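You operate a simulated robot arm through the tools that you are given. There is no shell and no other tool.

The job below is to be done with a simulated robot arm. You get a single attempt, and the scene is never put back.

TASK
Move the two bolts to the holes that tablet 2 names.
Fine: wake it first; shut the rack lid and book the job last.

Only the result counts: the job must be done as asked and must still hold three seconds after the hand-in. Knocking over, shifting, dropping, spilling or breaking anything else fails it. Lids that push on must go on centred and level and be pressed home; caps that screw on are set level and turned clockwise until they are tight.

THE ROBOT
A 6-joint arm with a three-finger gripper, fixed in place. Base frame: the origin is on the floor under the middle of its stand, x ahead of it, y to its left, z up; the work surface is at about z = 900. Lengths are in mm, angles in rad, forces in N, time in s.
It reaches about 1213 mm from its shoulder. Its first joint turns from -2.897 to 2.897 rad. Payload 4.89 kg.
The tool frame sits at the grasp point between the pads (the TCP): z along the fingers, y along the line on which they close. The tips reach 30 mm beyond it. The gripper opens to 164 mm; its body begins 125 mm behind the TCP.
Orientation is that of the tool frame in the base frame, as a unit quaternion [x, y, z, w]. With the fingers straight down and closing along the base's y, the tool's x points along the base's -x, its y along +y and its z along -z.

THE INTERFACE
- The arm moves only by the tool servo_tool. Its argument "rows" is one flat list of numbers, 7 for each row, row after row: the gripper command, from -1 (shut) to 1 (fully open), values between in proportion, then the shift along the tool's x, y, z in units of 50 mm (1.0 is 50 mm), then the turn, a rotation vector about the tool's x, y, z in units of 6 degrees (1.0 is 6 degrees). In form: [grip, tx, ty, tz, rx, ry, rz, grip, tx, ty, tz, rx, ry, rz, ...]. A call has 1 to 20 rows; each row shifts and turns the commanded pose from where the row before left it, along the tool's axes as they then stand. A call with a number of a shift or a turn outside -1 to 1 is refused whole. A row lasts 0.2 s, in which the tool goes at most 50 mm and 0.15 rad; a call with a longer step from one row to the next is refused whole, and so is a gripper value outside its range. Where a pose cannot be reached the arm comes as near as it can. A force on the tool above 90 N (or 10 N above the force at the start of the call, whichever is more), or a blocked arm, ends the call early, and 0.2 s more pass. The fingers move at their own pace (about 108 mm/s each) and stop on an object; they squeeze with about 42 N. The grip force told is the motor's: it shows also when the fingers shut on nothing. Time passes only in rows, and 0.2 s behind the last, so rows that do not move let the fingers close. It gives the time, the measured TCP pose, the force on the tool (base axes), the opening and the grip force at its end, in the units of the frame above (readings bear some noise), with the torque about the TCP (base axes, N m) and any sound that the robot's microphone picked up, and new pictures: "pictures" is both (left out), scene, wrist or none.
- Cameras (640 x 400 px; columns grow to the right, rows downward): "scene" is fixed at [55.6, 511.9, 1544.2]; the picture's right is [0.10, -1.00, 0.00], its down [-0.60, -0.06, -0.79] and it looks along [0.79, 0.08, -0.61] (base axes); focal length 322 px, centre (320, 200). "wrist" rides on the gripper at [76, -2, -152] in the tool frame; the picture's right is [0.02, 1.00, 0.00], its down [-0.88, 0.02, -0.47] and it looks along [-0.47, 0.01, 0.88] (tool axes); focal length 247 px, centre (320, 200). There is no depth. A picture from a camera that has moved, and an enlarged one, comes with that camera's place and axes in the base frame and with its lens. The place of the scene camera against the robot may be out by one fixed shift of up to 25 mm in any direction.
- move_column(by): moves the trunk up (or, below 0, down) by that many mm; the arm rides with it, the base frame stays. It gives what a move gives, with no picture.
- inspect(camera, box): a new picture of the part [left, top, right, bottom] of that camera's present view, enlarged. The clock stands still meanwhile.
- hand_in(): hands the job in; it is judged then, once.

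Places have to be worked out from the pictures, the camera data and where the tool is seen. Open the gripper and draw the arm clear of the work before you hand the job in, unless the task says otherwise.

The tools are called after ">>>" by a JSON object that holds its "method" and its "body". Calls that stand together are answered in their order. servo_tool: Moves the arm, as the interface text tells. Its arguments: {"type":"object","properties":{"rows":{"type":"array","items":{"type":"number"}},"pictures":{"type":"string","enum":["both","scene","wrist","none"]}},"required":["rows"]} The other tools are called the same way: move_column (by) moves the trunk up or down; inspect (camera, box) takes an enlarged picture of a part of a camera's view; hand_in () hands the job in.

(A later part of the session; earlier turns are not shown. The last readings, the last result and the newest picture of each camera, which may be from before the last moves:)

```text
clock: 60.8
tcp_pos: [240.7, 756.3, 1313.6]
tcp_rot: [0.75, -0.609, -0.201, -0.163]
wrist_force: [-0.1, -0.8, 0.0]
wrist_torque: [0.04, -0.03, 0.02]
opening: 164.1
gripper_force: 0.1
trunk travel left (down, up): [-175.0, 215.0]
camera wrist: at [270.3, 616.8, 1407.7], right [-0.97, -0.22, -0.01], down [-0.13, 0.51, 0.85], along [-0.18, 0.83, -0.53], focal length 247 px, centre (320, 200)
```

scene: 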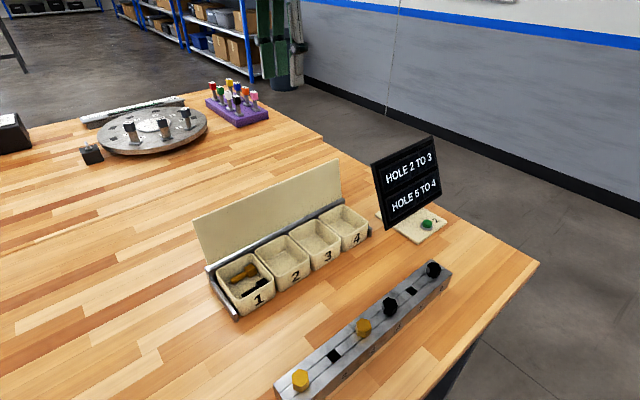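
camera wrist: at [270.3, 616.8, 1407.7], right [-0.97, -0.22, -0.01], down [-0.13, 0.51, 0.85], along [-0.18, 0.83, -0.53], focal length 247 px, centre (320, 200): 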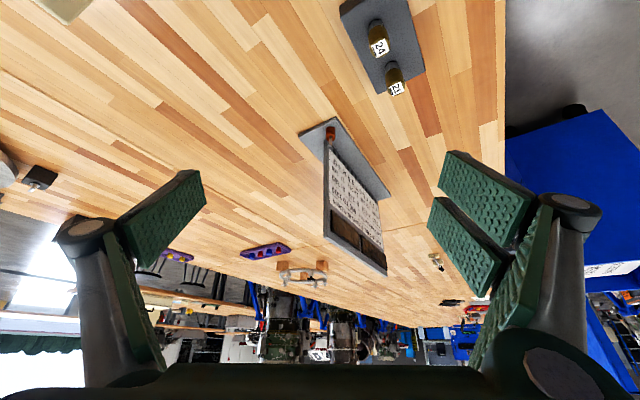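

The view (upside down) shows a long table with more small items further along and a blue cabinet. I enlarge these areas.

>>> {"method": "inspect", "body": {"camera": "wrist", "box": [220, 220, 360, 320]}}

>>> {"method": "inspect", "body": {"camera": "wrist", "box": [380, 220, 520, 330]}}

>>> {"method": "inspect", "body": {"camera": "wrist", "box": [500, 90, 640, 300]}}

>>> {"method": "inspect", "body": {"camera": "wrist", "box": [300, 110, 410, 280]}}

>>> {"method": "inspect", "body": {"camera": "wrist", "box": [0, 130, 220, 330]}}

```text
4.00 times, centred on (290, 270) of wrist
camera zoom: at [270.3, 616.8, 1407.7], right [-0.97, -0.22, -0.01], down [-0.13, 0.51, 0.85], along [-0.18, 0.83, -0.53], focal length 988 px, centre (440, -80)
```

zoom: 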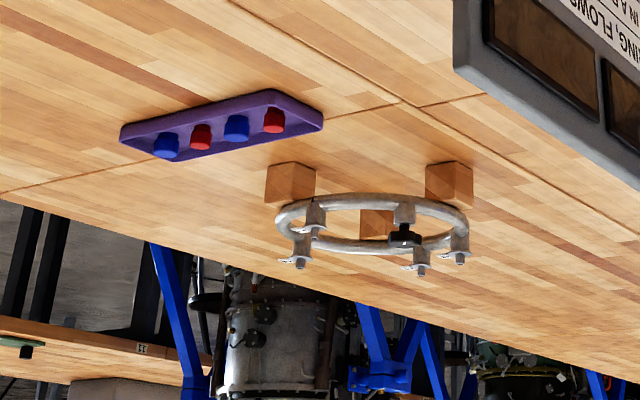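

```text
3.64 times, centred on (450, 275) of wrist
camera zoom: at [270.3, 616.8, 1407.7], right [-0.97, -0.22, -0.01], down [-0.13, 0.51, 0.85], along [-0.18, 0.83, -0.53], focal length 898 px, centre (-153, -73)
```

zoom: 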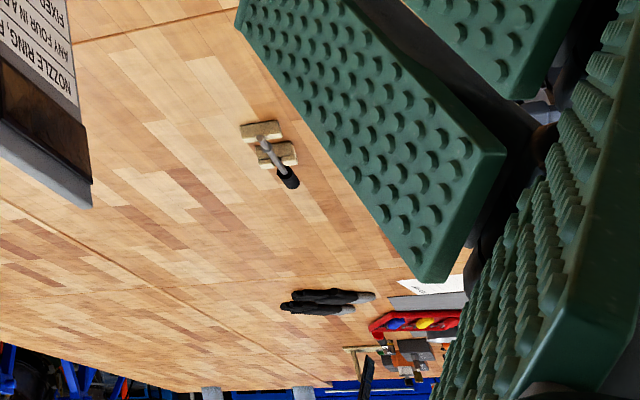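

```text
1.90 times, centred on (570, 195) of wrist
camera zoom: at [270.3, 616.8, 1407.7], right [-0.97, -0.22, -0.01], down [-0.13, 0.51, 0.85], along [-0.18, 0.83, -0.53], focal length 470 px, centre (-156, 210)
```

zoom: 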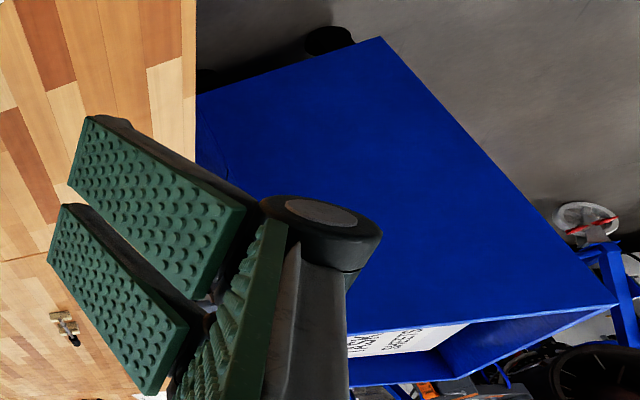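

```text
2.35 times, centred on (355, 195) of wrist
camera zoom: at [270.3, 616.8, 1407.7], right [-0.97, -0.22, -0.01], down [-0.13, 0.51, 0.85], along [-0.18, 0.83, -0.53], focal length 581 px, centre (238, 212)
```

zoom: 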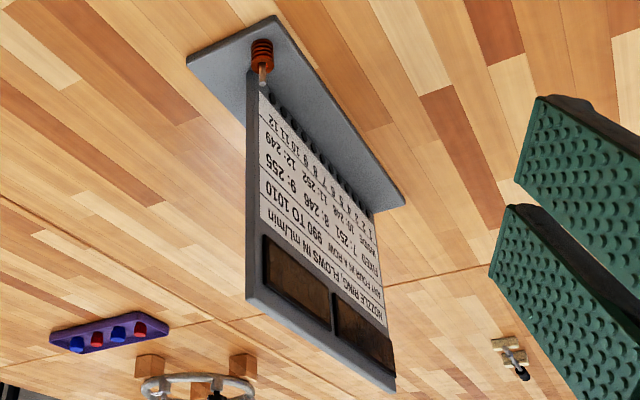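

```text
2.00 times, centred on (110, 230) of wrist
camera zoom: at [270.3, 616.8, 1407.7], right [-0.97, -0.22, -0.01], down [-0.13, 0.51, 0.85], along [-0.18, 0.83, -0.53], focal length 494 px, centre (740, 140)
```

zoom: 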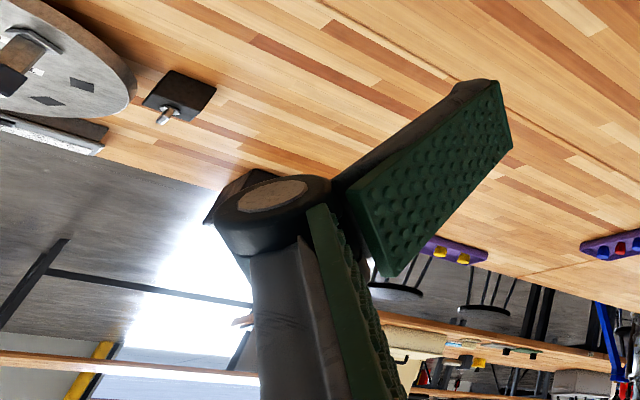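

Nothing here is clearly a booking device within reach, though the chart board with its plunger-like knob is one candidate. I swing around the base by 34° to see the blue cabinet and the area further left.

>>> {"method": "servo_tool", "body": {"rows": [1, -0.401, 0.82, 0.232, -0.2835, 0, -0.4916, 1, -0.401, 0.82, 0.232, -0.2835, 0, -0.4916, 1, -0.401, 0.82, 0.232, -0.2835, 0, -0.4916, 1, -0.401, 0.82, 0.232, -0.2835, 0, -0.4916, 1, -0.401, 0.82, 0.232, -0.2835, 0, -0.4916, 1, -0.401, 0.82, 0.232, -0.2835, 0, -0.4916, 1, -0.401, 0.82, 0.232, -0.2835, 0, -0.4916, 1, -0.401, 0.82, 0.232, -0.2835, 0, -0.4916, 1, -0.401, 0.82, 0.232, -0.2835, 0, -0.4916, 1, -0.401, 0.82, 0.232, -0.2835, 0, -0.4916], "pictures": "wrist"}}

```text
clock: 62.2
tcp_pos: [113.4, 812.0, 1310.3]
tcp_rot: [0.799, -0.542, -0.214, -0.145]
wrist_force: [2.4, 0.8, 0.2]
wrist_torque: [0.07, 0.26, 0.1]
opening: 164.2
gripper_force: 0.1
trunk travel left (down, up): [-175.0, 215.0]
stopped in row 7: the arm was blocked; the commanded pose is now the measured one
camera wrist: at [166.4, 678.6, 1404.3], right [-0.92, -0.39, -0.01], down [-0.21, 0.48, 0.85], along [-0.32, 0.79, -0.53], focal length 247 px, centre (320, 200)
```

wrist: 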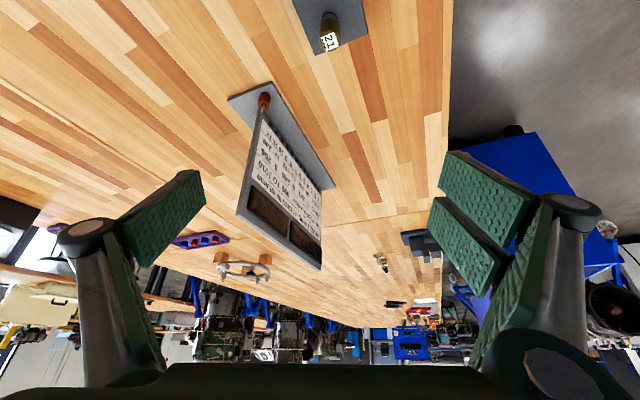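

Blocked again by a limit. I enlarge the chart board and the items along the table edge from this nearer viewpoint.

>>> {"method": "inspect", "body": {"camera": "wrist", "box": [220, 70, 350, 280]}}

>>> {"method": "inspect", "body": {"camera": "wrist", "box": [350, 210, 480, 360]}}

>>> {"method": "inspect", "body": {"camera": "wrist", "box": [430, 110, 640, 350]}}

>>> {"method": "inspect", "body": {"camera": "wrist", "box": [240, 80, 340, 160]}}

```text
1.90 times, centred on (285, 175) of wrist
camera zoom: at [166.4, 678.6, 1404.3], right [-0.92, -0.39, -0.01], down [-0.21, 0.48, 0.85], along [-0.32, 0.79, -0.53], focal length 470 px, centre (387, 248)
```

zoom: 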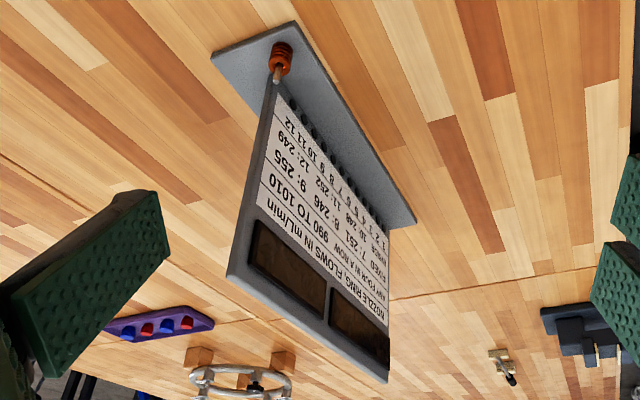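

```text
2.67 times, centred on (415, 285) of wrist
camera zoom: at [166.4, 678.6, 1404.3], right [-0.92, -0.39, -0.01], down [-0.21, 0.48, 0.85], along [-0.32, 0.79, -0.53], focal length 659 px, centre (67, -27)
```

zoom: 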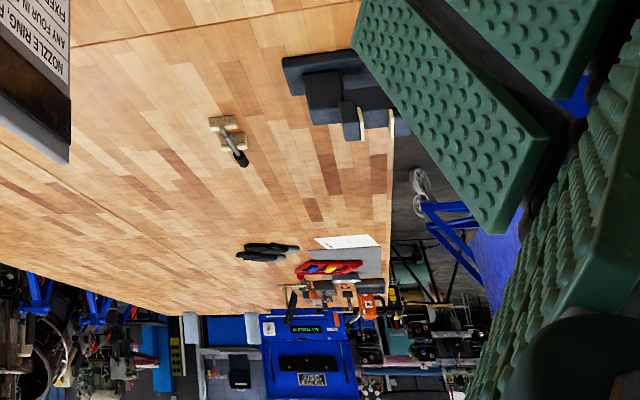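

```text
1.67 times, centred on (535, 230) of wrist
camera zoom: at [166.4, 678.6, 1404.3], right [-0.92, -0.39, -0.01], down [-0.21, 0.48, 0.85], along [-0.32, 0.79, -0.53], focal length 412 px, centre (-38, 150)
```

zoom: 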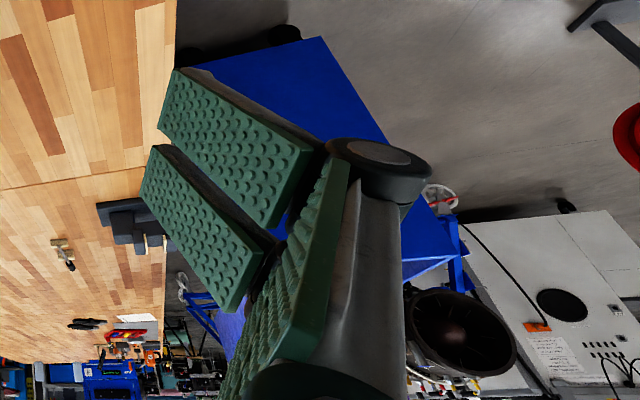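

```text
5.00 times, centred on (290, 120) of wrist
camera zoom: at [166.4, 678.6, 1404.3], right [-0.92, -0.39, -0.01], down [-0.21, 0.48, 0.85], along [-0.32, 0.79, -0.53], focal length 1235 px, centre (470, 600)
```

zoom: 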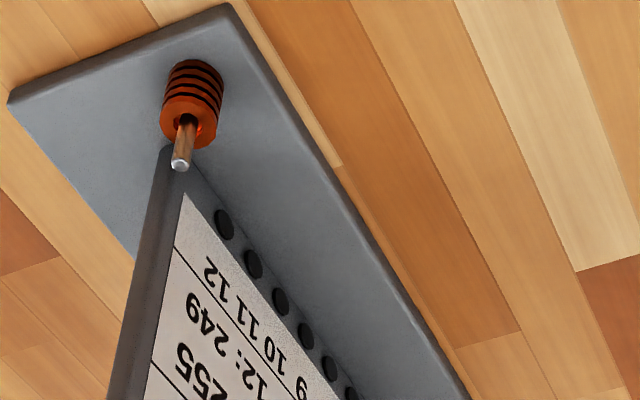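

The knob is a stack of washers on a peg beside holes 1–12, part of the nozzle puzzle. I now sweep back clockwise around the base, keeping the arm high, to look at the robot's right side and behind.

>>> {"method": "servo_tool", "body": {"rows": [0, 0.4255, -0.8056, -0.245, 0.2745, 0, 0.4768, 0, 0.4255, -0.8056, -0.245, 0.2745, 0, 0.4768, 0, 0.4255, -0.8056, -0.245, 0.2745, 0, 0.4768, 0, 0.4255, -0.8056, -0.245, 0.2745, 0, 0.4768, 0, 0.4255, -0.8056, -0.245, 0.2745, 0, 0.4768, 0, 0.4255, -0.8056, -0.245, 0.2745, 0, 0.4768, 0, 0.4255, -0.8056, -0.245, 0.2745, 0, 0.4768, 0, 0.4255, -0.8056, -0.245, 0.2745, 0, 0.4768, 0, 0.4255, -0.8056, -0.245, 0.2745, 0, 0.4768, 0, 0.4255, -0.8056, -0.245, 0.2745, 0, 0.4768, 0, 0.4255, -0.8056, -0.245, 0.2745, 0, 0.4768, 0, 0.4255, -0.8056, -0.245, 0.2745, 0, 0.4768, 0, 0.4255, -0.8056, -0.245, 0.2745, 0, 0.4768, 0, 0.4255, -0.8056, -0.245, 0.2745, 0, 0.4768, 0, 0.4255, -0.8056, -0.245, 0.2745, 0, 0.4768, 0, 0.4255, -0.8056, -0.245, 0.2745, 0, 0.4768, 0, 0.4255, -0.8056, -0.245, 0.2745, 0, 0.4768, 0, 0.4255, -0.8056, -0.245, 0.2745, 0, 0.4768, 0, 0.4255, -0.8056, -0.245, 0.2745, 0, 0.4768, 0, 0.4255, -0.8056, -0.245, 0.2745, 0, 0.4768], "pictures": "both"}}

```text
clock: 66.4
tcp_pos: [781.8, 230.0, 1308.9]
tcp_rot: [-0.377, 0.889, 0.102, 0.238]
wrist_force: [-0.2, 1.0, -0.2]
wrist_torque: [-0.15, -0.02, -0.07]
opening: 81.8
gripper_force: 0.0
trunk travel left (down, up): [-175.0, 215.0]
camera wrist: at [683.8, 124.8, 1403.8], right [-0.73, 0.68, -0.01], down [0.35, 0.39, 0.85], along [0.58, 0.62, -0.53], focal length 247 px, centre (320, 200)
```

scene: 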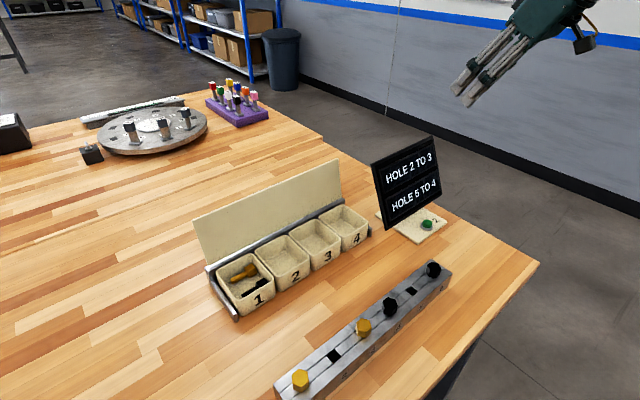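
wrist: 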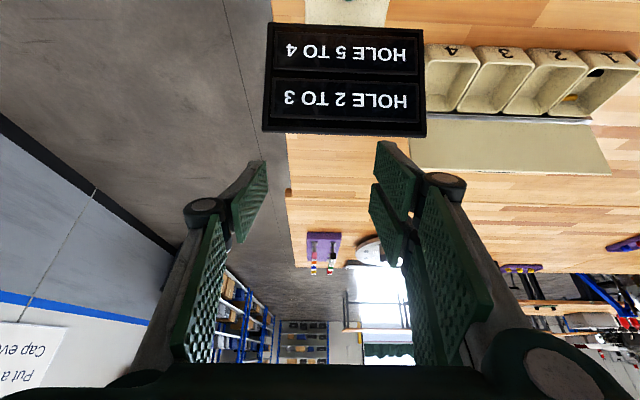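

There is a notice on the wall at the left edge of this (upside-down) view, with text like "Put a… / Cap eve…". It may be the shop rules that explain booking; I enlarge it.

>>> {"method": "inspect", "body": {"camera": "wrist", "box": [0, 310, 110, 400]}}

>>> {"method": "inspect", "body": {"camera": "scene", "box": [440, 0, 640, 40]}}

```text
4.44 times, centred on (55, 355) of wrist
camera zoom: at [683.8, 124.8, 1403.8], right [-0.73, 0.68, -0.01], down [0.35, 0.39, 0.85], along [0.58, 0.62, -0.53], focal length 1098 px, centre (1498, -489)
```

zoom: 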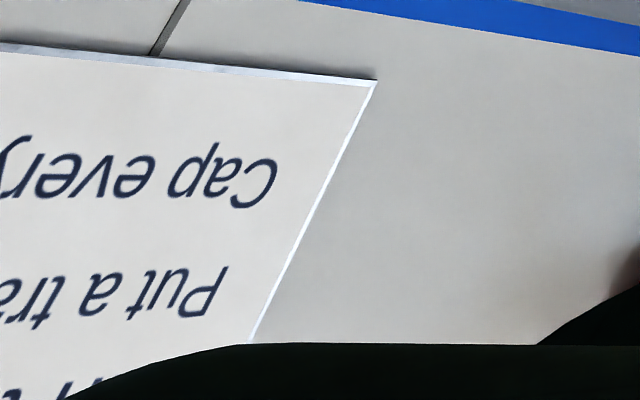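

```text
3.20 times, centred on (540, 20) of scene
camera zoom: at [55.6, 511.9, 1544.2], right [0.1, -1.0, 0.0], down [-0.6, -0.06, -0.79], along [0.79, 0.08, -0.61], focal length 1031 px, centre (-384, 776)
```

zoom: 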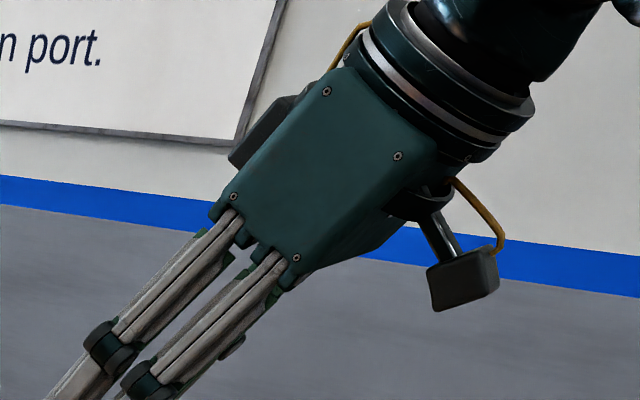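

The notice lists shop rules ("Cap every open port…", "Put a tra…"). I turn the camera to face the wall and read it in full.

>>> {"method": "servo_tool", "body": {"rows": [0, 0, 0, 0, 0.499, 0, 0.867, 0, 0, 0, 0, 0.499, 0, 0.867, 0, 0, 0, 0, 0.499, 0, 0.867, 0, 0, 0, 0, 0.499, 0, 0.867, 0, 0, 0, 0, 0.499, 0, 0.867, 0, 0, 0, 0, 0.499, 0, 0.867, 0, 0, 0, 0, 0.499, 0, 0.867, 0, 0, 0, 0, 0, -1, 0, 0, 0, 0, 0, 0, -1, 0, 0, 0, 0, 0, 0, -1, 0, 0, 0, 0, 0, 0, -1, 0, 0, 0, 0, 0, 0, -1, 0, 0, 0, 0, 0, 0, 0, 0], "pictures": "wrist"}}

```text
clock: 69.2
tcp_pos: [783.7, 229.9, 1308.9]
tcp_rot: [-0.03, 0.866, 0.018, 0.499]
wrist_force: [-1.0, -0.3, -0.6]
wrist_torque: [-0.01, -0.03, -0.02]
opening: 81.9
gripper_force: 0.0
trunk travel left (down, up): [-175.0, 215.0]
camera wrist: at [613.1, 216.0, 1319.1], right [-0.08, 1.0, -0.02], down [0.03, 0.02, 1.0], along [1.0, 0.08, -0.03], focal length 247 px, centre (320, 200)
```

wrist: 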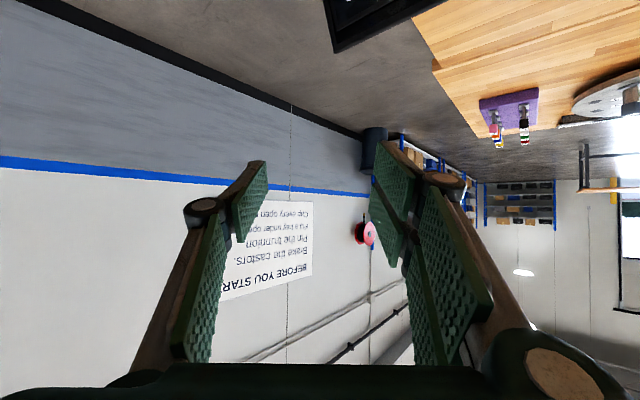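

That notice is general ("BEFORE YOU START: brake the castors…") and not about this job. I sweep on clockwise to see the robot's right side.

>>> {"method": "servo_tool", "body": {"rows": [0, -0.088, -0.924, 0.15, 0.476, 0, 0.276, 0, -0.088, -0.924, 0.15, 0.476, 0, 0.276, 0, -0.088, -0.924, 0.15, 0.476, 0, 0.276, 0, -0.088, -0.924, 0.15, 0.476, 0, 0.276, 0, -0.088, -0.924, 0.15, 0.476, 0, 0.276, 0, -0.088, -0.924, 0.15, 0.476, 0, 0.276, 0, -0.088, -0.924, 0.15, 0.476, 0, 0.276, 0, -0.088, -0.924, 0.15, 0.476, 0, 0.276, 0, -0.088, -0.924, 0.15, 0.476, 0, 0.276, 0, -0.088, -0.924, 0.15, 0.476, 0, 0.276, 0, -0.088, -0.924, 0.15, 0.476, 0, 0.276, 0, -0.088, -0.924, 0.15, 0.476, 0, 0.276, 0, -0.088, -0.924, 0.15, 0.476, 0, 0.276, 0, -0.088, -0.924, 0.15, 0.476, 0, 0.276], "pictures": "wrist"}}

```text
clock: 72.2
tcp_pos: [709.6, -407.3, 1306.0]
tcp_rot: [0.313, 0.808, -0.179, 0.466]
wrist_force: [0.2, 0.6, -0.7]
wrist_torque: [-0.04, 0.05, -0.11]
opening: 82.2
gripper_force: 0.0
trunk travel left (down, up): [-175.0, 215.0]
camera wrist: at [582.5, -295.1, 1317.6], right [0.66, 0.75, -0.02], down [0.04, -0.01, 1.0], along [0.75, -0.66, -0.03], focal length 247 px, centre (320, 200)
```

wrist: 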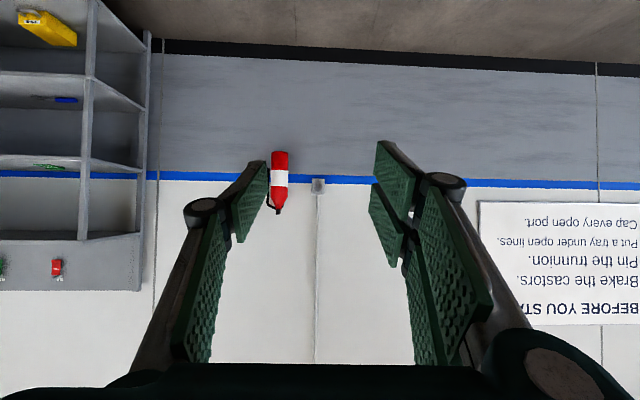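

Only a far wall, an extinguisher and a shelf. I keep sweeping clockwise to look toward -y and behind.

>>> {"method": "servo_tool", "body": {"rows": [0, -0.088, -0.924, 0.15, 0.476, 0, 0.276, 0, -0.088, -0.924, 0.15, 0.476, 0, 0.276, 0, -0.088, -0.924, 0.15, 0.476, 0, 0.276, 0, -0.088, -0.924, 0.15, 0.476, 0, 0.276, 0, -0.088, -0.924, 0.15, 0.476, 0, 0.276, 0, -0.088, -0.924, 0.15, 0.476, 0, 0.276, 0, -0.088, -0.924, 0.15, 0.476, 0, 0.276, 0, -0.088, -0.924, 0.15, 0.476, 0, 0.276, 0, -0.088, -0.924, 0.15, 0.476, 0, 0.276, 0, -0.088, -0.924, 0.15, 0.476, 0, 0.276, 0, -0.088, -0.924, 0.15, 0.476, 0, 0.276, 0, -0.088, -0.924, 0.15, 0.476, 0, 0.276, 0, -0.088, -0.924, 0.15, 0.476, 0, 0.276, 0, -0.088, -0.924, 0.15, 0.476, 0, 0.276, 0, -0.088, -0.924, 0.15, 0.476, 0, 0.276, 0, -0.088, -0.924, 0.15, 0.476, 0, 0.276], "pictures": "wrist"}}

```text
clock: 75.6
tcp_pos: [104.6, -811.9, 1303.1]
tcp_rot: [0.64, 0.585, -0.368, 0.336]
wrist_force: [1.1, 0.7, -0.2]
wrist_torque: [-0.01, 0.05, -0.08]
opening: 82.2
gripper_force: 0.0
trunk travel left (down, up): [-175.0, 215.0]
camera wrist: at [117.5, -642.4, 1314.8], right [1.0, -0.08, -0.02], down [0.01, -0.04, 1.0], along [-0.08, -1.0, -0.03], focal length 247 px, centre (320, 200)
```

wrist: 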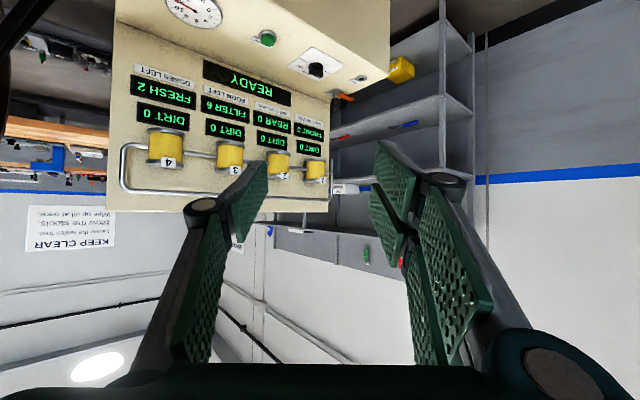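

Here stands a washing machine with its own panel ("READY", filters 1–4), another station. I continue the sweep to see behind the robot.

>>> {"method": "servo_tool", "body": {"rows": [0, -0.088, -0.924, 0.15, 0.476, 0, 0.276, 0, -0.088, -0.924, 0.15, 0.476, 0, 0.276, 0, -0.088, -0.924, 0.15, 0.476, 0, 0.276, 0, -0.088, -0.924, 0.15, 0.476, 0, 0.276, 0, -0.088, -0.924, 0.15, 0.476, 0, 0.276, 0, -0.088, -0.924, 0.15, 0.476, 0, 0.276, 0, -0.088, -0.924, 0.15, 0.476, 0, 0.276, 0, -0.088, -0.924, 0.15, 0.476, 0, 0.276, 0, -0.088, -0.924, 0.15, 0.476, 0, 0.276, 0, -0.088, -0.924, 0.15, 0.476, 0, 0.276], "pictures": "wrist"}}

>>> {"method": "inspect", "body": {"camera": "wrist", "box": [0, 0, 320, 400]}}

```text
clock: 77.8
tcp_pos: [-352.5, -729.0, 1309.8]
tcp_rot: [0.781, 0.379, -0.447, 0.217]
wrist_force: [-0.1, -0.2, -0.5]
wrist_torque: [0.05, 0.06, -0.14]
opening: 81.9
gripper_force: 0.2
trunk travel left (down, up): [-175.0, 215.0]
camera wrist: at [-248.3, -594.9, 1321.0], right [0.79, -0.61, -0.02], down [-0.01, -0.04, 1.0], along [-0.61, -0.79, -0.04], focal length 247 px, centre (320, 200)
```

wrist: 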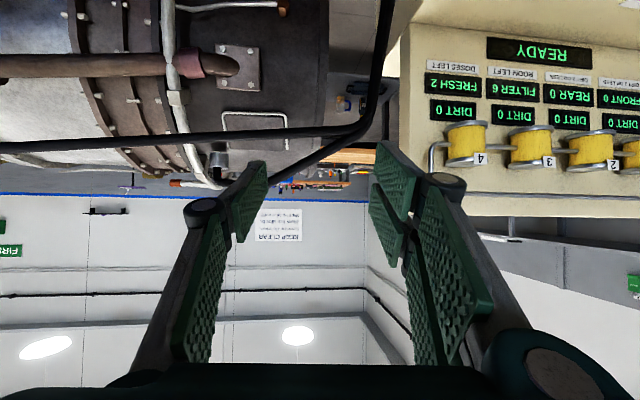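

```text
1.00 times, centred on (160, 200) of wrist (not enlarged: the box is as wide or as high as the picture)
camera zoom: at [-248.3, -594.9, 1321.0], right [0.79, -0.61, -0.02], down [-0.01, -0.04, 1.0], along [-0.61, -0.79, -0.04], focal length 247 px, centre (480, 200)
```

zoom: 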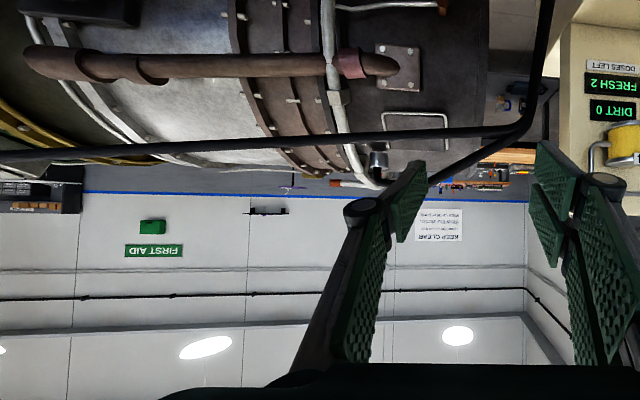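

Behind-right is an engine on a stand; I avoid moving closer. I rotate the camera in place to look straight behind the robot.

>>> {"method": "servo_tool", "body": {"rows": [0, 0, 0, 0, 0.865, 0, 0.502, 0, 0, 0, 0, 0.865, 0, 0.502, 0, 0, 0, 0, 0.865, 0, 0.502, 0, 0, 0, 0, 0.865, 0, 0.502, 0, 0, 0, 0, 0.865, 0, 0.502, 0, 0, 0, 0, 0.865, 0, 0.502, 0, 0, 0, 0, 0.865, 0, 0.502, 0, 0, 0, 0, 0.865, 0, 0.502], "pictures": "wrist"}}

```text
clock: 79.6
tcp_pos: [-356.0, -730.7, 1308.2]
tcp_rot: [0.867, 0.028, -0.497, 0.015]
wrist_force: [0.1, 0.8, 0.4]
wrist_torque: [-0.07, -0.1, 0.15]
opening: 81.9
gripper_force: 0.0
trunk travel left (down, up): [-175.0, 215.0]
camera wrist: at [-185.2, -718.7, 1319.0], right [0.08, -1.0, -0.02], down [-0.03, -0.02, 1.0], along [-1.0, -0.07, -0.03], focal length 247 px, centre (320, 200)
```

wrist: 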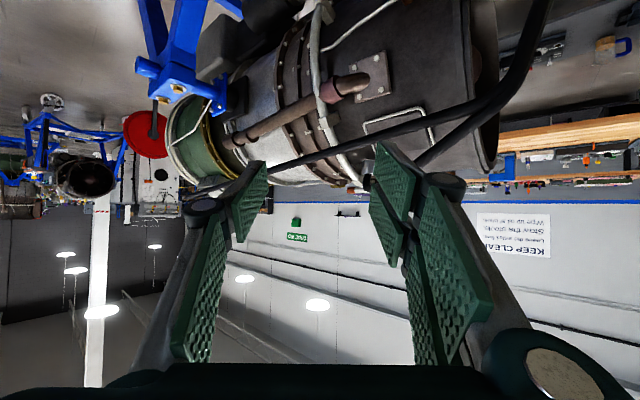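

Behind the robot is only the engine; no separate booking device anywhere in reach, so tablet 2 itself is the likely place to book. I return the way I came to the front for shutting the lid.

>>> {"method": "servo_tool", "body": {"rows": [0, 0, 0, 0, -0.865, 0, -0.502, 0, 0, 0, 0, -0.865, 0, -0.502, 0, 0, 0, 0, -0.865, 0, -0.502, 0, 0, 0, 0, -0.865, 0, -0.502, 0, 0, 0, 0, -0.865, 0, -0.502, 0, 0, 0, 0, -0.865, 0, -0.502, 0, 0, 0, 0, -0.865, 0, -0.502, 0, 0, 0, 0, -0.865, 0, -0.502, 0, 0.115, 0.913, -0.196, -0.476, 0, -0.276, 0, 0.115, 0.913, -0.196, -0.476, 0, -0.276, 0, 0.115, 0.913, -0.196, -0.476, 0, -0.276, 0, 0.115, 0.913, -0.196, -0.476, 0, -0.276, 0, 0.115, 0.913, -0.196, -0.476, 0, -0.276, 0, 0.115, 0.913, -0.196, -0.476, 0, -0.276, 0, 0.115, 0.913, -0.196, -0.476, 0, -0.276, 0, 0.115, 0.913, -0.196, -0.476, 0, -0.276, 0, 0.115, 0.913, -0.196, -0.476, 0, -0.276, 0, 0.115, 0.913, -0.196, -0.476, 0, -0.276], "pictures": "wrist"}}

>>> {"method": "inspect", "body": {"camera": "wrist", "box": [100, 0, 420, 220]}}

```text
clock: 83.4
tcp_pos: [102.0, -810.8, 1305.6]
tcp_rot: [0.64, 0.584, -0.368, 0.337]
wrist_force: [-0.6, -0.7, 1.2]
wrist_torque: [-0.04, -0.07, 0.12]
opening: 81.8
gripper_force: 0.1
trunk travel left (down, up): [-175.0, 215.0]
camera wrist: at [115.0, -641.5, 1317.3], right [1.0, -0.08, -0.02], down [0.01, -0.04, 1.0], along [-0.08, -1.0, -0.03], focal length 247 px, centre (320, 200)
```

wrist: 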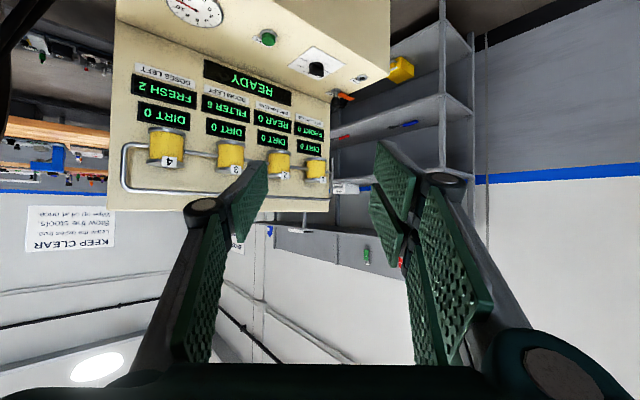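

```text
1.82 times, centred on (260, 110) of wrist
camera zoom: at [115.0, -641.5, 1317.3], right [1.0, -0.08, -0.02], down [0.01, -0.04, 1.0], along [-0.08, -1.0, -0.03], focal length 449 px, centre (429, 364)
```

zoom: 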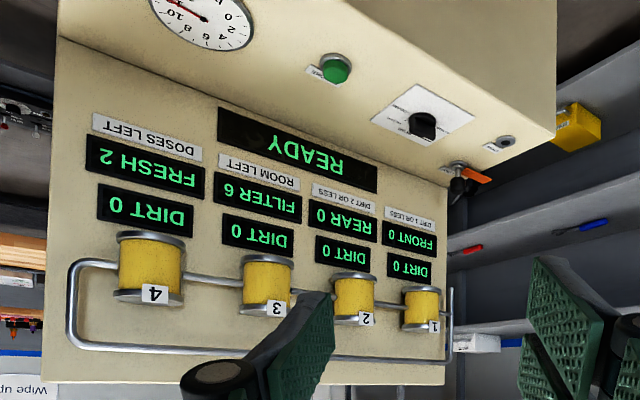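

That machine is a fluid test rig with pens and a "SPARE" block on the shelf beside it, nothing for booking. I continue back to the front.

>>> {"method": "servo_tool", "body": {"rows": [0, 0.115, 0.913, -0.196, -0.476, 0, -0.276, 0, 0.115, 0.913, -0.196, -0.476, 0, -0.276, 0, 0.115, 0.913, -0.196, -0.476, 0, -0.276, 0, 0.115, 0.913, -0.196, -0.476, 0, -0.276, 0, 0.115, 0.913, -0.196, -0.476, 0, -0.276, 0, 0.115, 0.913, -0.196, -0.476, 0, -0.276, 0, 0.115, 0.913, -0.196, -0.476, 0, -0.276, 0, 0.115, 0.913, -0.196, -0.476, 0, -0.276, 0, 0.115, 0.913, -0.196, -0.476, 0, -0.276, 0, 0.115, 0.913, -0.196, -0.476, 0, -0.276, 0, 0.115, 0.913, -0.196, -0.476, 0, -0.276, 0, 0.115, 0.913, -0.196, -0.476, 0, -0.276, 0, 0.115, 0.913, -0.196, -0.476, 0, -0.276, 0, 0.115, 0.913, -0.196, -0.476, 0, -0.276, 0, 0.115, 0.913, -0.196, -0.476, 0, -0.276, 0, 0.115, 0.913, -0.196, -0.476, 0, -0.276, 0, 0.115, 0.913, -0.196, -0.476, 0, -0.276, 0, 0.115, 0.913, -0.196, -0.476, 0, -0.276, 0, 0.115, 0.913, -0.196, -0.476, 0, -0.276, 0, 0.115, 0.913, -0.196, -0.476, 0, -0.276], "pictures": "wrist"}}

```text
clock: 87.6
tcp_pos: [784.1, -231.3, 1303.9]
tcp_rot: [0.218, 0.839, -0.124, 0.483]
wrist_force: [-0.5, 0.5, -0.2]
wrist_torque: [0.04, -0.06, 0.06]
opening: 81.9
gripper_force: 0.1
trunk travel left (down, up): [-175.0, 215.0]
camera wrist: at [633.6, -150.2, 1314.9], right [0.47, 0.88, -0.02], down [0.04, 0.0, 1.0], along [0.88, -0.48, -0.03], focal length 247 px, centre (320, 200)
```

wrist: 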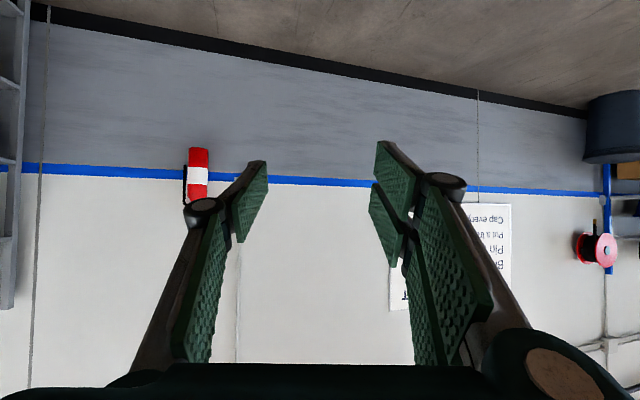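

I straighten the tool to vertical and turn it so the closing line is square to the rack, ready to measure the lid.

>>> {"method": "servo_tool", "body": {"rows": [0, 0, 0, 0, 0, 1, 0, 0, 0, 0, 0, 0, 1, 0, 0, 0, 0, 0, 0, 1, 0, 0, 0, 0, 0, 0, 1, 0, 0, 0, 0, 0, 0, 1, 0, 0, 0, 0, 0, 0, 1, 0, 0, 0, 0, 0, 0, 1, 0, 0, 0, 0, 0, 0, 1, 0, 0, 0, 0, 0, 0, 1, 0, 0, 0, 0, 0, 0, 1, 0, 0, 0, 0, 0, 0, 0, 0.92, 0, 0, 0, 0, 0, 0, 0.92, 0, 0, 0, 0, 0, 0, 0.92], "pictures": "none"}}

```text
clock: 90.4
tcp_pos: [781.9, -233.4, 1306.8]
tcp_rot: [0.388, 0.922, 0.0, 0.0]
wrist_force: [-0.4, -1.4, 0.1]
wrist_torque: [-0.02, -0.02, 0.01]
opening: 81.9
gripper_force: 0.1
trunk travel left (down, up): [-175.0, 215.0]
```

I move at height over the front of the rack for a clear view of the lid.

>>> {"method": "servo_tool", "body": {"rows": [0, 0.8335, 0.449, 0.008, 0, 0, 0, 0, 0.8335, 0.449, 0.008, 0, 0, 0, 0, 0.8335, 0.449, 0.008, 0, 0, 0, 0, 0.8335, 0.449, 0.008, 0, 0, 0, 0, 0.8335, 0.449, 0.008, 0, 0, 0, 0, 0.8335, 0.449, 0.008, 0, 0, 0, 0, 0.8335, 0.449, 0.008, 0, 0, 0, 0, 0.8335, 0.449, 0.008, 0, 0, 0, 0, 0.8335, 0.449, 0.008, 0, 0, 0, 0, 0.8335, 0.449, 0.008, 0, 0, 0, 0, 0.8335, 0.449, 0.008, 0, 0, 0, 0, 0.8335, 0.449, 0.008, 0, 0, 0, 0, 0.8335, 0.449, 0.008, 0, 0, 0, 0, 0.8335, 0.449, 0.008, 0, 0, 0, 0, 0.8335, 0.449, 0.008, 0, 0, 0, 0, 0.8335, 0.449, 0.008, 0, 0, 0, 0, 0.8335, 0.449, 0.008, 0, 0, -0.12], "pictures": "both"}}

```text
clock: 94.0
tcp_pos: [553.9, 537.4, 1299.0]
tcp_rot: [0.382, 0.924, 0.0, -0.001]
wrist_force: [0.1, -3.2, 1.0]
wrist_torque: [0.29, 0.02, -0.01]
opening: 81.9
gripper_force: 0.1
trunk travel left (down, up): [-175.0, 215.0]
camera wrist: at [498.2, 589.5, 1453.7], right [0.69, 0.72, 0.0], down [0.64, -0.61, 0.47], along [0.34, -0.32, -0.88], focal length 247 px, centre (320, 200)
```

scene: 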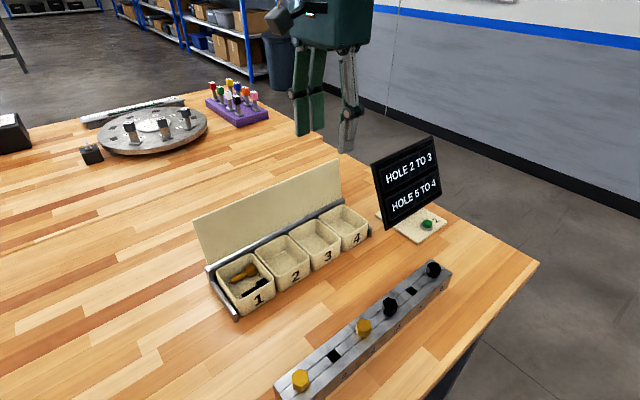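
wrist: 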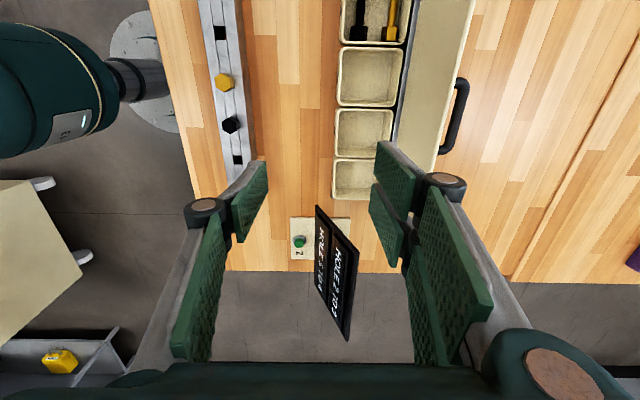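

The rack, lid and handle are in view. I enlarge them to get the lid's hinge line and top edge.

>>> {"method": "inspect", "body": {"camera": "wrist", "box": [320, 0, 490, 220]}}

>>> {"method": "inspect", "body": {"camera": "scene", "box": [185, 150, 380, 325]}}

```text
1.82 times, centred on (405, 110) of wrist
camera zoom: at [498.2, 589.5, 1453.7], right [0.69, 0.72, 0.0], down [0.64, -0.61, 0.47], along [0.34, -0.32, -0.88], focal length 449 px, centre (166, 364)
```

zoom: 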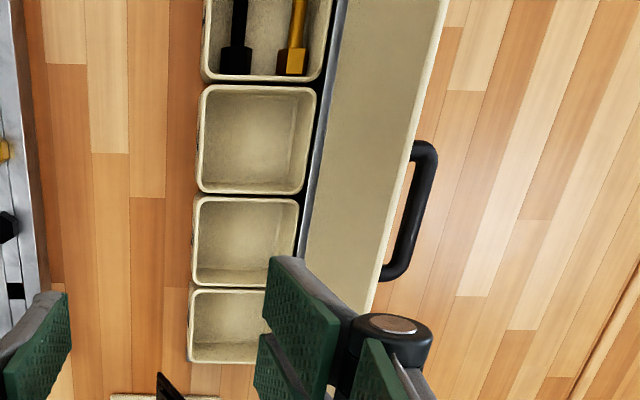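

```text
2.29 times, centred on (282, 238) of scene
camera zoom: at [55.6, 511.9, 1544.2], right [0.1, -1.0, 0.0], down [-0.6, -0.06, -0.79], along [0.79, 0.08, -0.61], focal length 736 px, centre (406, 114)
```

zoom: 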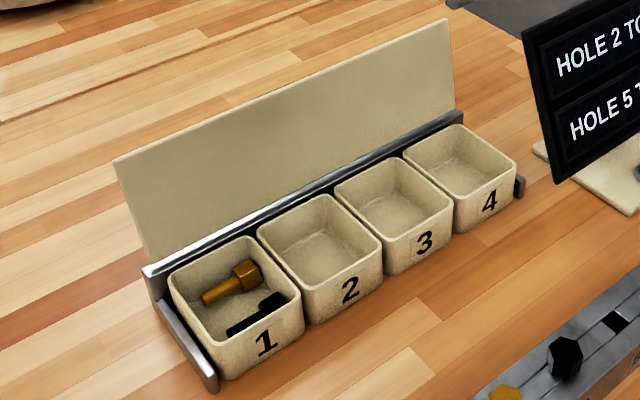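

From scene and wrist views: hinge line at about p=917 (p=(x+y)/√2), z≈980; lid top at p≈941, z≈1105, leaning back ~11°, handle in the middle (q within ±50). I'll straddle the lid edge at q≈-120, clear of the handle, so I move above that spot.

>>> {"method": "servo_tool", "body": {"rows": [0.22, 0.526, 0.662, 0.396, 0, 0, 0, 0.22, 0.526, 0.662, 0.396, 0, 0, 0, 0.22, 0.526, 0.662, 0.396, 0, 0, 0, 0.22, 0.526, 0.662, 0.396, 0, 0, 0, 0.22, 0.526, 0.662, 0.396, 0, 0, 0, 0.22, 0, 0, 0, 0, 0, 0, 0.22, 0, 0, 0, 0, 0, 0], "pictures": "both"}}

>>> {"method": "inspect", "body": {"camera": "wrist", "box": [220, 60, 420, 300]}}

>>> {"method": "inspect", "body": {"camera": "scene", "box": [160, 110, 340, 300]}}

```text
clock: 95.6
tcp_pos: [582.6, 749.2, 1202.2]
tcp_rot: [0.38, 0.925, 0.001, 0.0]
wrist_force: [-0.3, 1.3, 0.1]
wrist_torque: [-0.12, 0.02, 0.0]
opening: 100.2
gripper_force: 0.0
trunk travel left (down, up): [-175.0, 215.0]
camera wrist: at [525.1, 800.8, 1355.5], right [0.69, 0.72, 0.0], down [0.64, -0.61, 0.47], along [0.34, -0.32, -0.88], focal length 247 px, centre (320, 200)
```

scene: 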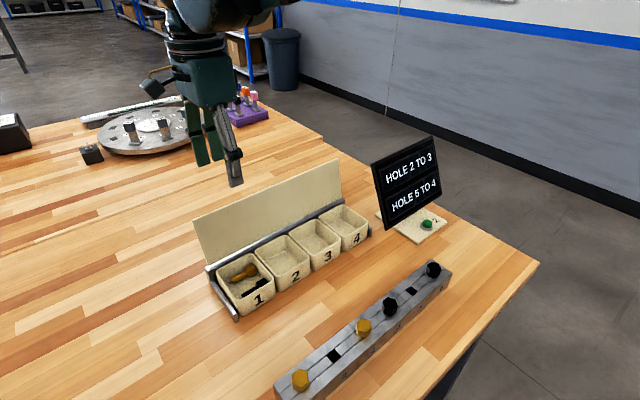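
wrist: 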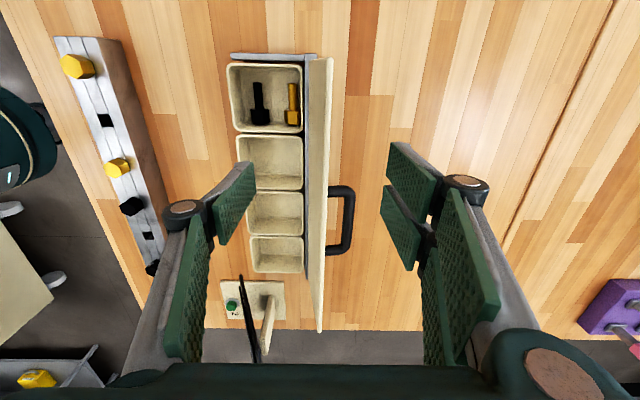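

```text
1.67 times, centred on (320, 180) of wrist
camera zoom: at [525.1, 800.8, 1355.5], right [0.69, 0.72, 0.0], down [0.64, -0.61, 0.47], along [0.34, -0.32, -0.88], focal length 412 px, centre (320, 233)
```

zoom: 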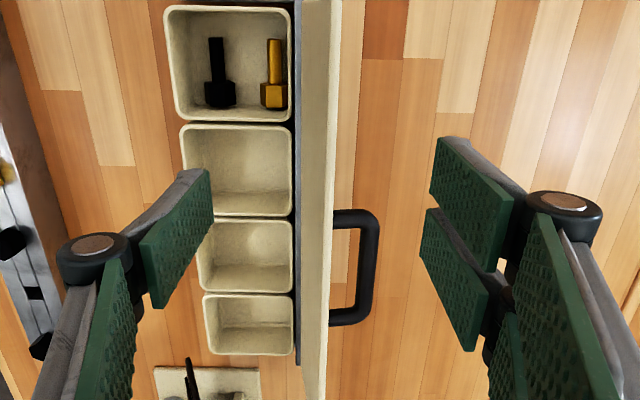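

```text
2.11 times, centred on (250, 205) of scene
camera zoom: at [55.6, 511.9, 1544.2], right [0.1, -1.0, 0.0], down [-0.6, -0.06, -0.79], along [0.79, 0.08, -0.61], focal length 678 px, centre (467, 190)
```

zoom: 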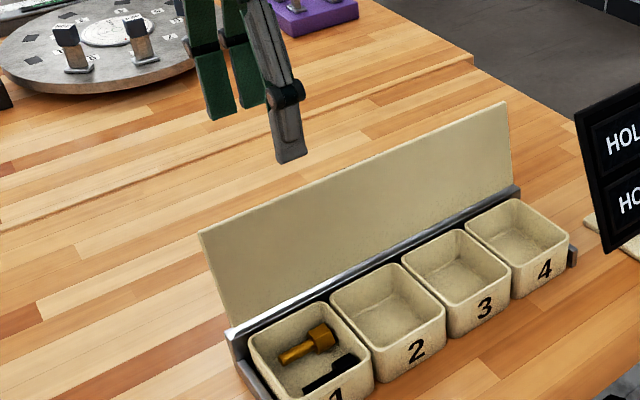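

The lid's top edge is about 9 mm toward +y of the tool centre and the handle starts 45 mm toward -x. I shift to suit and descend so the open fingers straddle the edge by about 40 mm.

>>> {"method": "servo_tool", "body": {"rows": [0.22, 0.4, 0.1, 0.3, 0, 0, 0, 0.22, 0, 0, 0.5, 0, 0, 0, 0.22, 0, 0, 0.5, 0, 0, 0, 0.22, 0, 0, 0.5, 0, 0, 0, 0.22, 0, 0, 0.34, 0, 0, 0, 0.22, 0, 0, 0, 0, 0, 0], "pictures": "both"}}

>>> {"method": "inspect", "body": {"camera": "wrist", "box": [220, 60, 420, 300]}}

>>> {"method": "inspect", "body": {"camera": "scene", "box": [160, 110, 340, 300]}}

```text
clock: 97.0
tcp_pos: [569.1, 769.9, 1097.6]
tcp_rot: [0.381, 0.925, 0.001, 0.0]
wrist_force: [0.1, 0.1, 0.1]
wrist_torque: [0.0, 0.0, 0.01]
opening: 99.8
gripper_force: 0.1
trunk travel left (down, up): [-175.0, 215.0]
camera wrist: at [512.5, 820.7, 1250.0], right [0.69, 0.72, 0.0], down [0.64, -0.61, 0.47], along [0.34, -0.32, -0.88], focal length 247 px, centre (320, 200)
```

scene: 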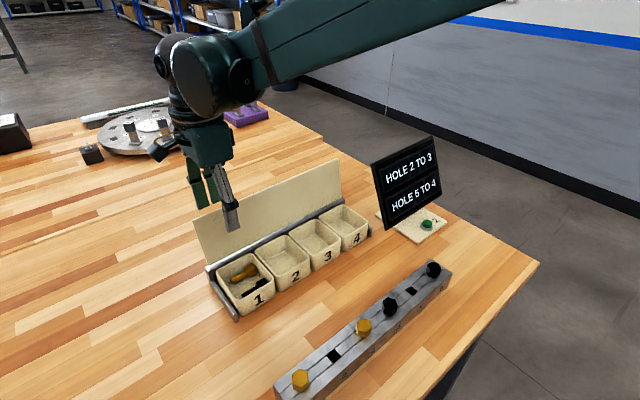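
wrist: 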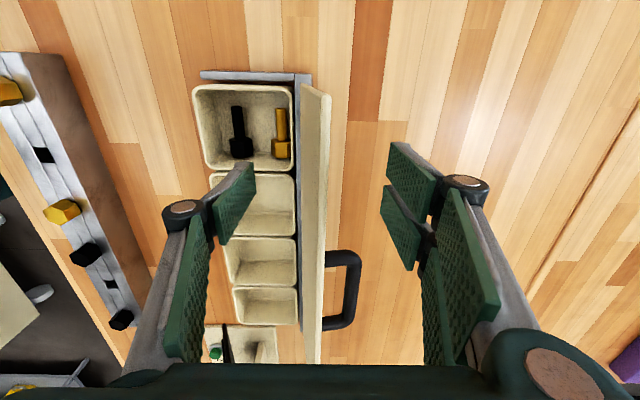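

```text
1.67 times, centred on (320, 180) of wrist
camera zoom: at [512.5, 820.7, 1250.0], right [0.69, 0.72, 0.0], down [0.64, -0.61, 0.47], along [0.34, -0.32, -0.88], focal length 412 px, centre (320, 233)
```

zoom: 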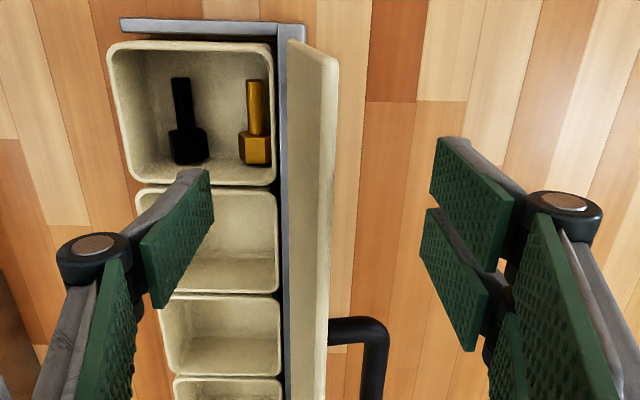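

```text
2.11 times, centred on (250, 205) of scene
camera zoom: at [55.6, 511.9, 1544.2], right [0.1, -1.0, 0.0], down [-0.6, -0.06, -0.79], along [0.79, 0.08, -0.61], focal length 678 px, centre (467, 190)
```

zoom: 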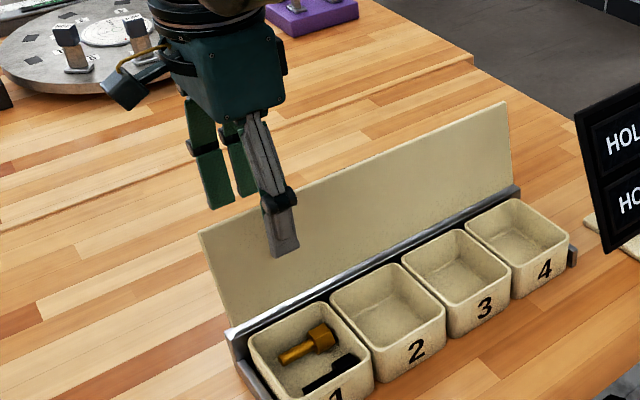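

The lid is between the fingers with about 35 mm overlap and no contact. I narrow the gap to 50 mm and begin to swing the lid forward by turning the tool about the hinge line, 24° first.

>>> {"method": "servo_tool", "body": {"rows": [-0.1, 0, 0, 0, 0, 0, 0, -0.39, 0, 0, 0, 0, 0, 0, -0.39, -0.0, -0.1655, -0.032, -0.667, 0, 0, -0.39, 0, -0.1655, -0.032, -0.667, 0, 0, -0.39, 0, -0.1655, -0.032, -0.667, 0, 0, -0.39, 0, -0.1655, -0.032, -0.667, 0, 0, -0.39, 0, -0.1655, -0.032, -0.667, 0, 0, -0.39, 0, -0.1655, -0.032, -0.667, 0, 0], "pictures": "both"}}

>>> {"method": "inspect", "body": {"camera": "scene", "box": [160, 110, 360, 300]}}

```text
clock: 98.8
tcp_pos: [534.2, 731.2, 1096.1]
tcp_rot: [0.373, 0.904, 0.194, 0.08]
wrist_force: [1.9, 1.5, 3.5]
wrist_torque: [0.19, -0.04, -0.05]
opening: 50.6
gripper_force: 0.8
trunk travel left (down, up): [-175.0, 215.0]
camera wrist: at [434.7, 739.9, 1235.5], right [0.63, 0.66, 0.41], down [0.5, -0.75, 0.44], along [0.6, -0.07, -0.8], focal length 247 px, centre (320, 200)
```

scene: 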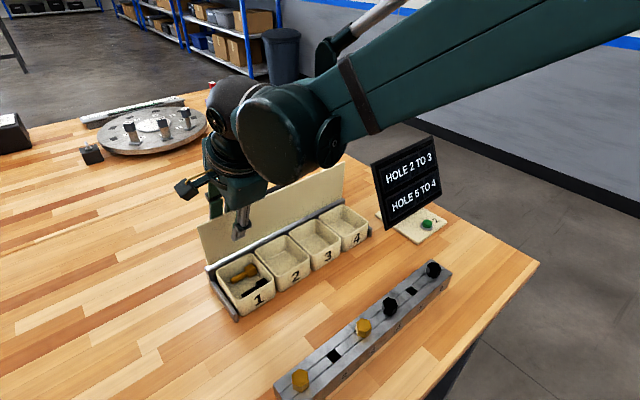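
wrist: 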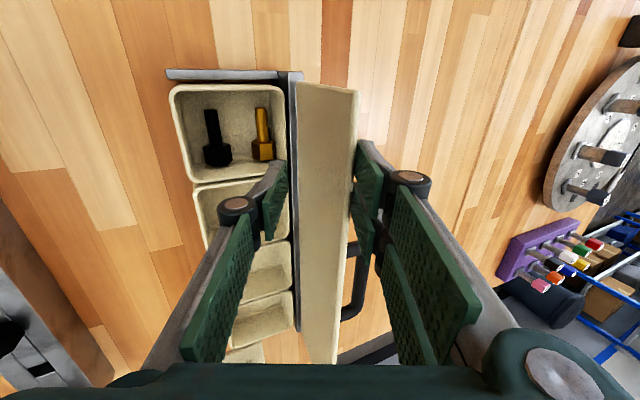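

```text
2.11 times, centred on (260, 205) of scene
camera zoom: at [55.6, 511.9, 1544.2], right [0.1, -1.0, 0.0], down [-0.6, -0.06, -0.79], along [0.79, 0.08, -0.61], focal length 678 px, centre (446, 190)
```

zoom: 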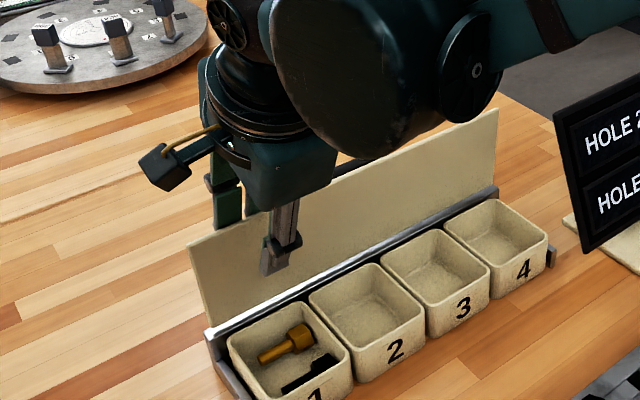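

The pair is now pressing the lid from behind with a small force (~4 N) and the lid is starting to follow. I continue another 24°.

>>> {"method": "servo_tool", "body": {"rows": [-0.39, 0, -0.1655, -0.032, -0.667, 0, 0, -0.39, 0, -0.1655, -0.032, -0.667, 0, 0, -0.39, 0, -0.1655, -0.032, -0.667, 0, 0, -0.39, 0, -0.1655, -0.032, -0.667, 0, 0, -0.39, 0, -0.1655, -0.032, -0.667, 0, 0, -0.39, 0, -0.1655, -0.032, -0.667, 0, 0], "pictures": "both"}}

>>> {"method": "inspect", "body": {"camera": "scene", "box": [160, 130, 360, 330]}}

```text
clock: 100.2
tcp_pos: [500.0, 699.6, 1076.8]
tcp_rot: [0.348, 0.844, 0.376, 0.155]
wrist_force: [-0.4, -0.1, -0.8]
wrist_torque: [-0.02, 0.08, -0.06]
opening: 50.8
gripper_force: 0.3
trunk travel left (down, up): [-175.0, 215.0]
camera wrist: at [365.1, 671.7, 1178.4], right [0.46, 0.49, 0.74], down [0.39, -0.86, 0.33], along [0.8, 0.14, -0.58], focal length 247 px, centre (320, 200)
```

scene: 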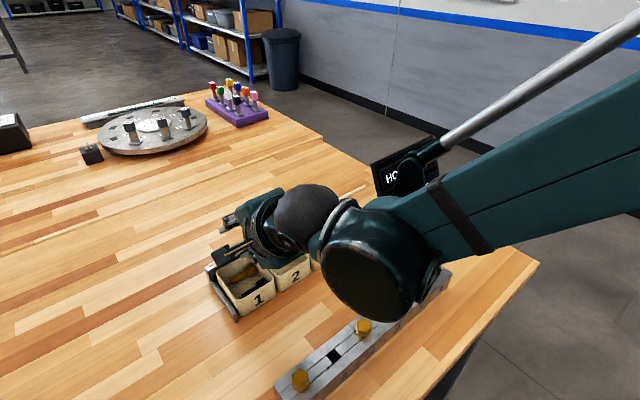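
wrist: 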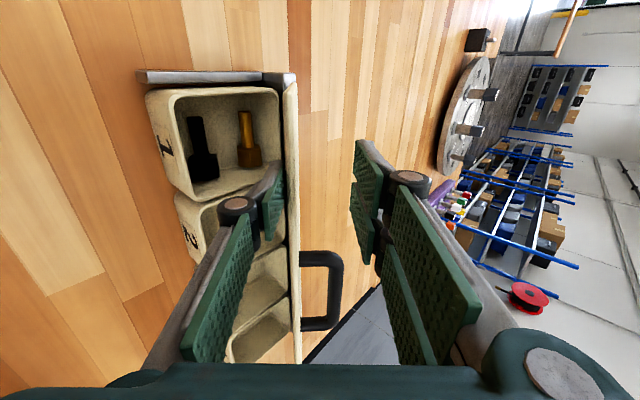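

```text
2.00 times, centred on (260, 230) of scene
camera zoom: at [55.6, 511.9, 1544.2], right [0.1, -1.0, 0.0], down [-0.6, -0.06, -0.79], along [0.79, 0.08, -0.61], focal length 644 px, centre (440, 140)
```

zoom: 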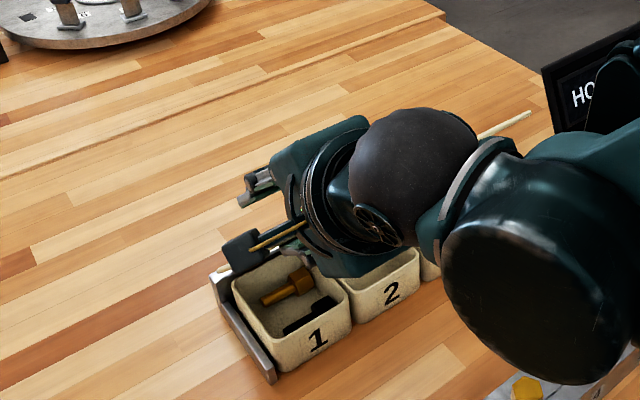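

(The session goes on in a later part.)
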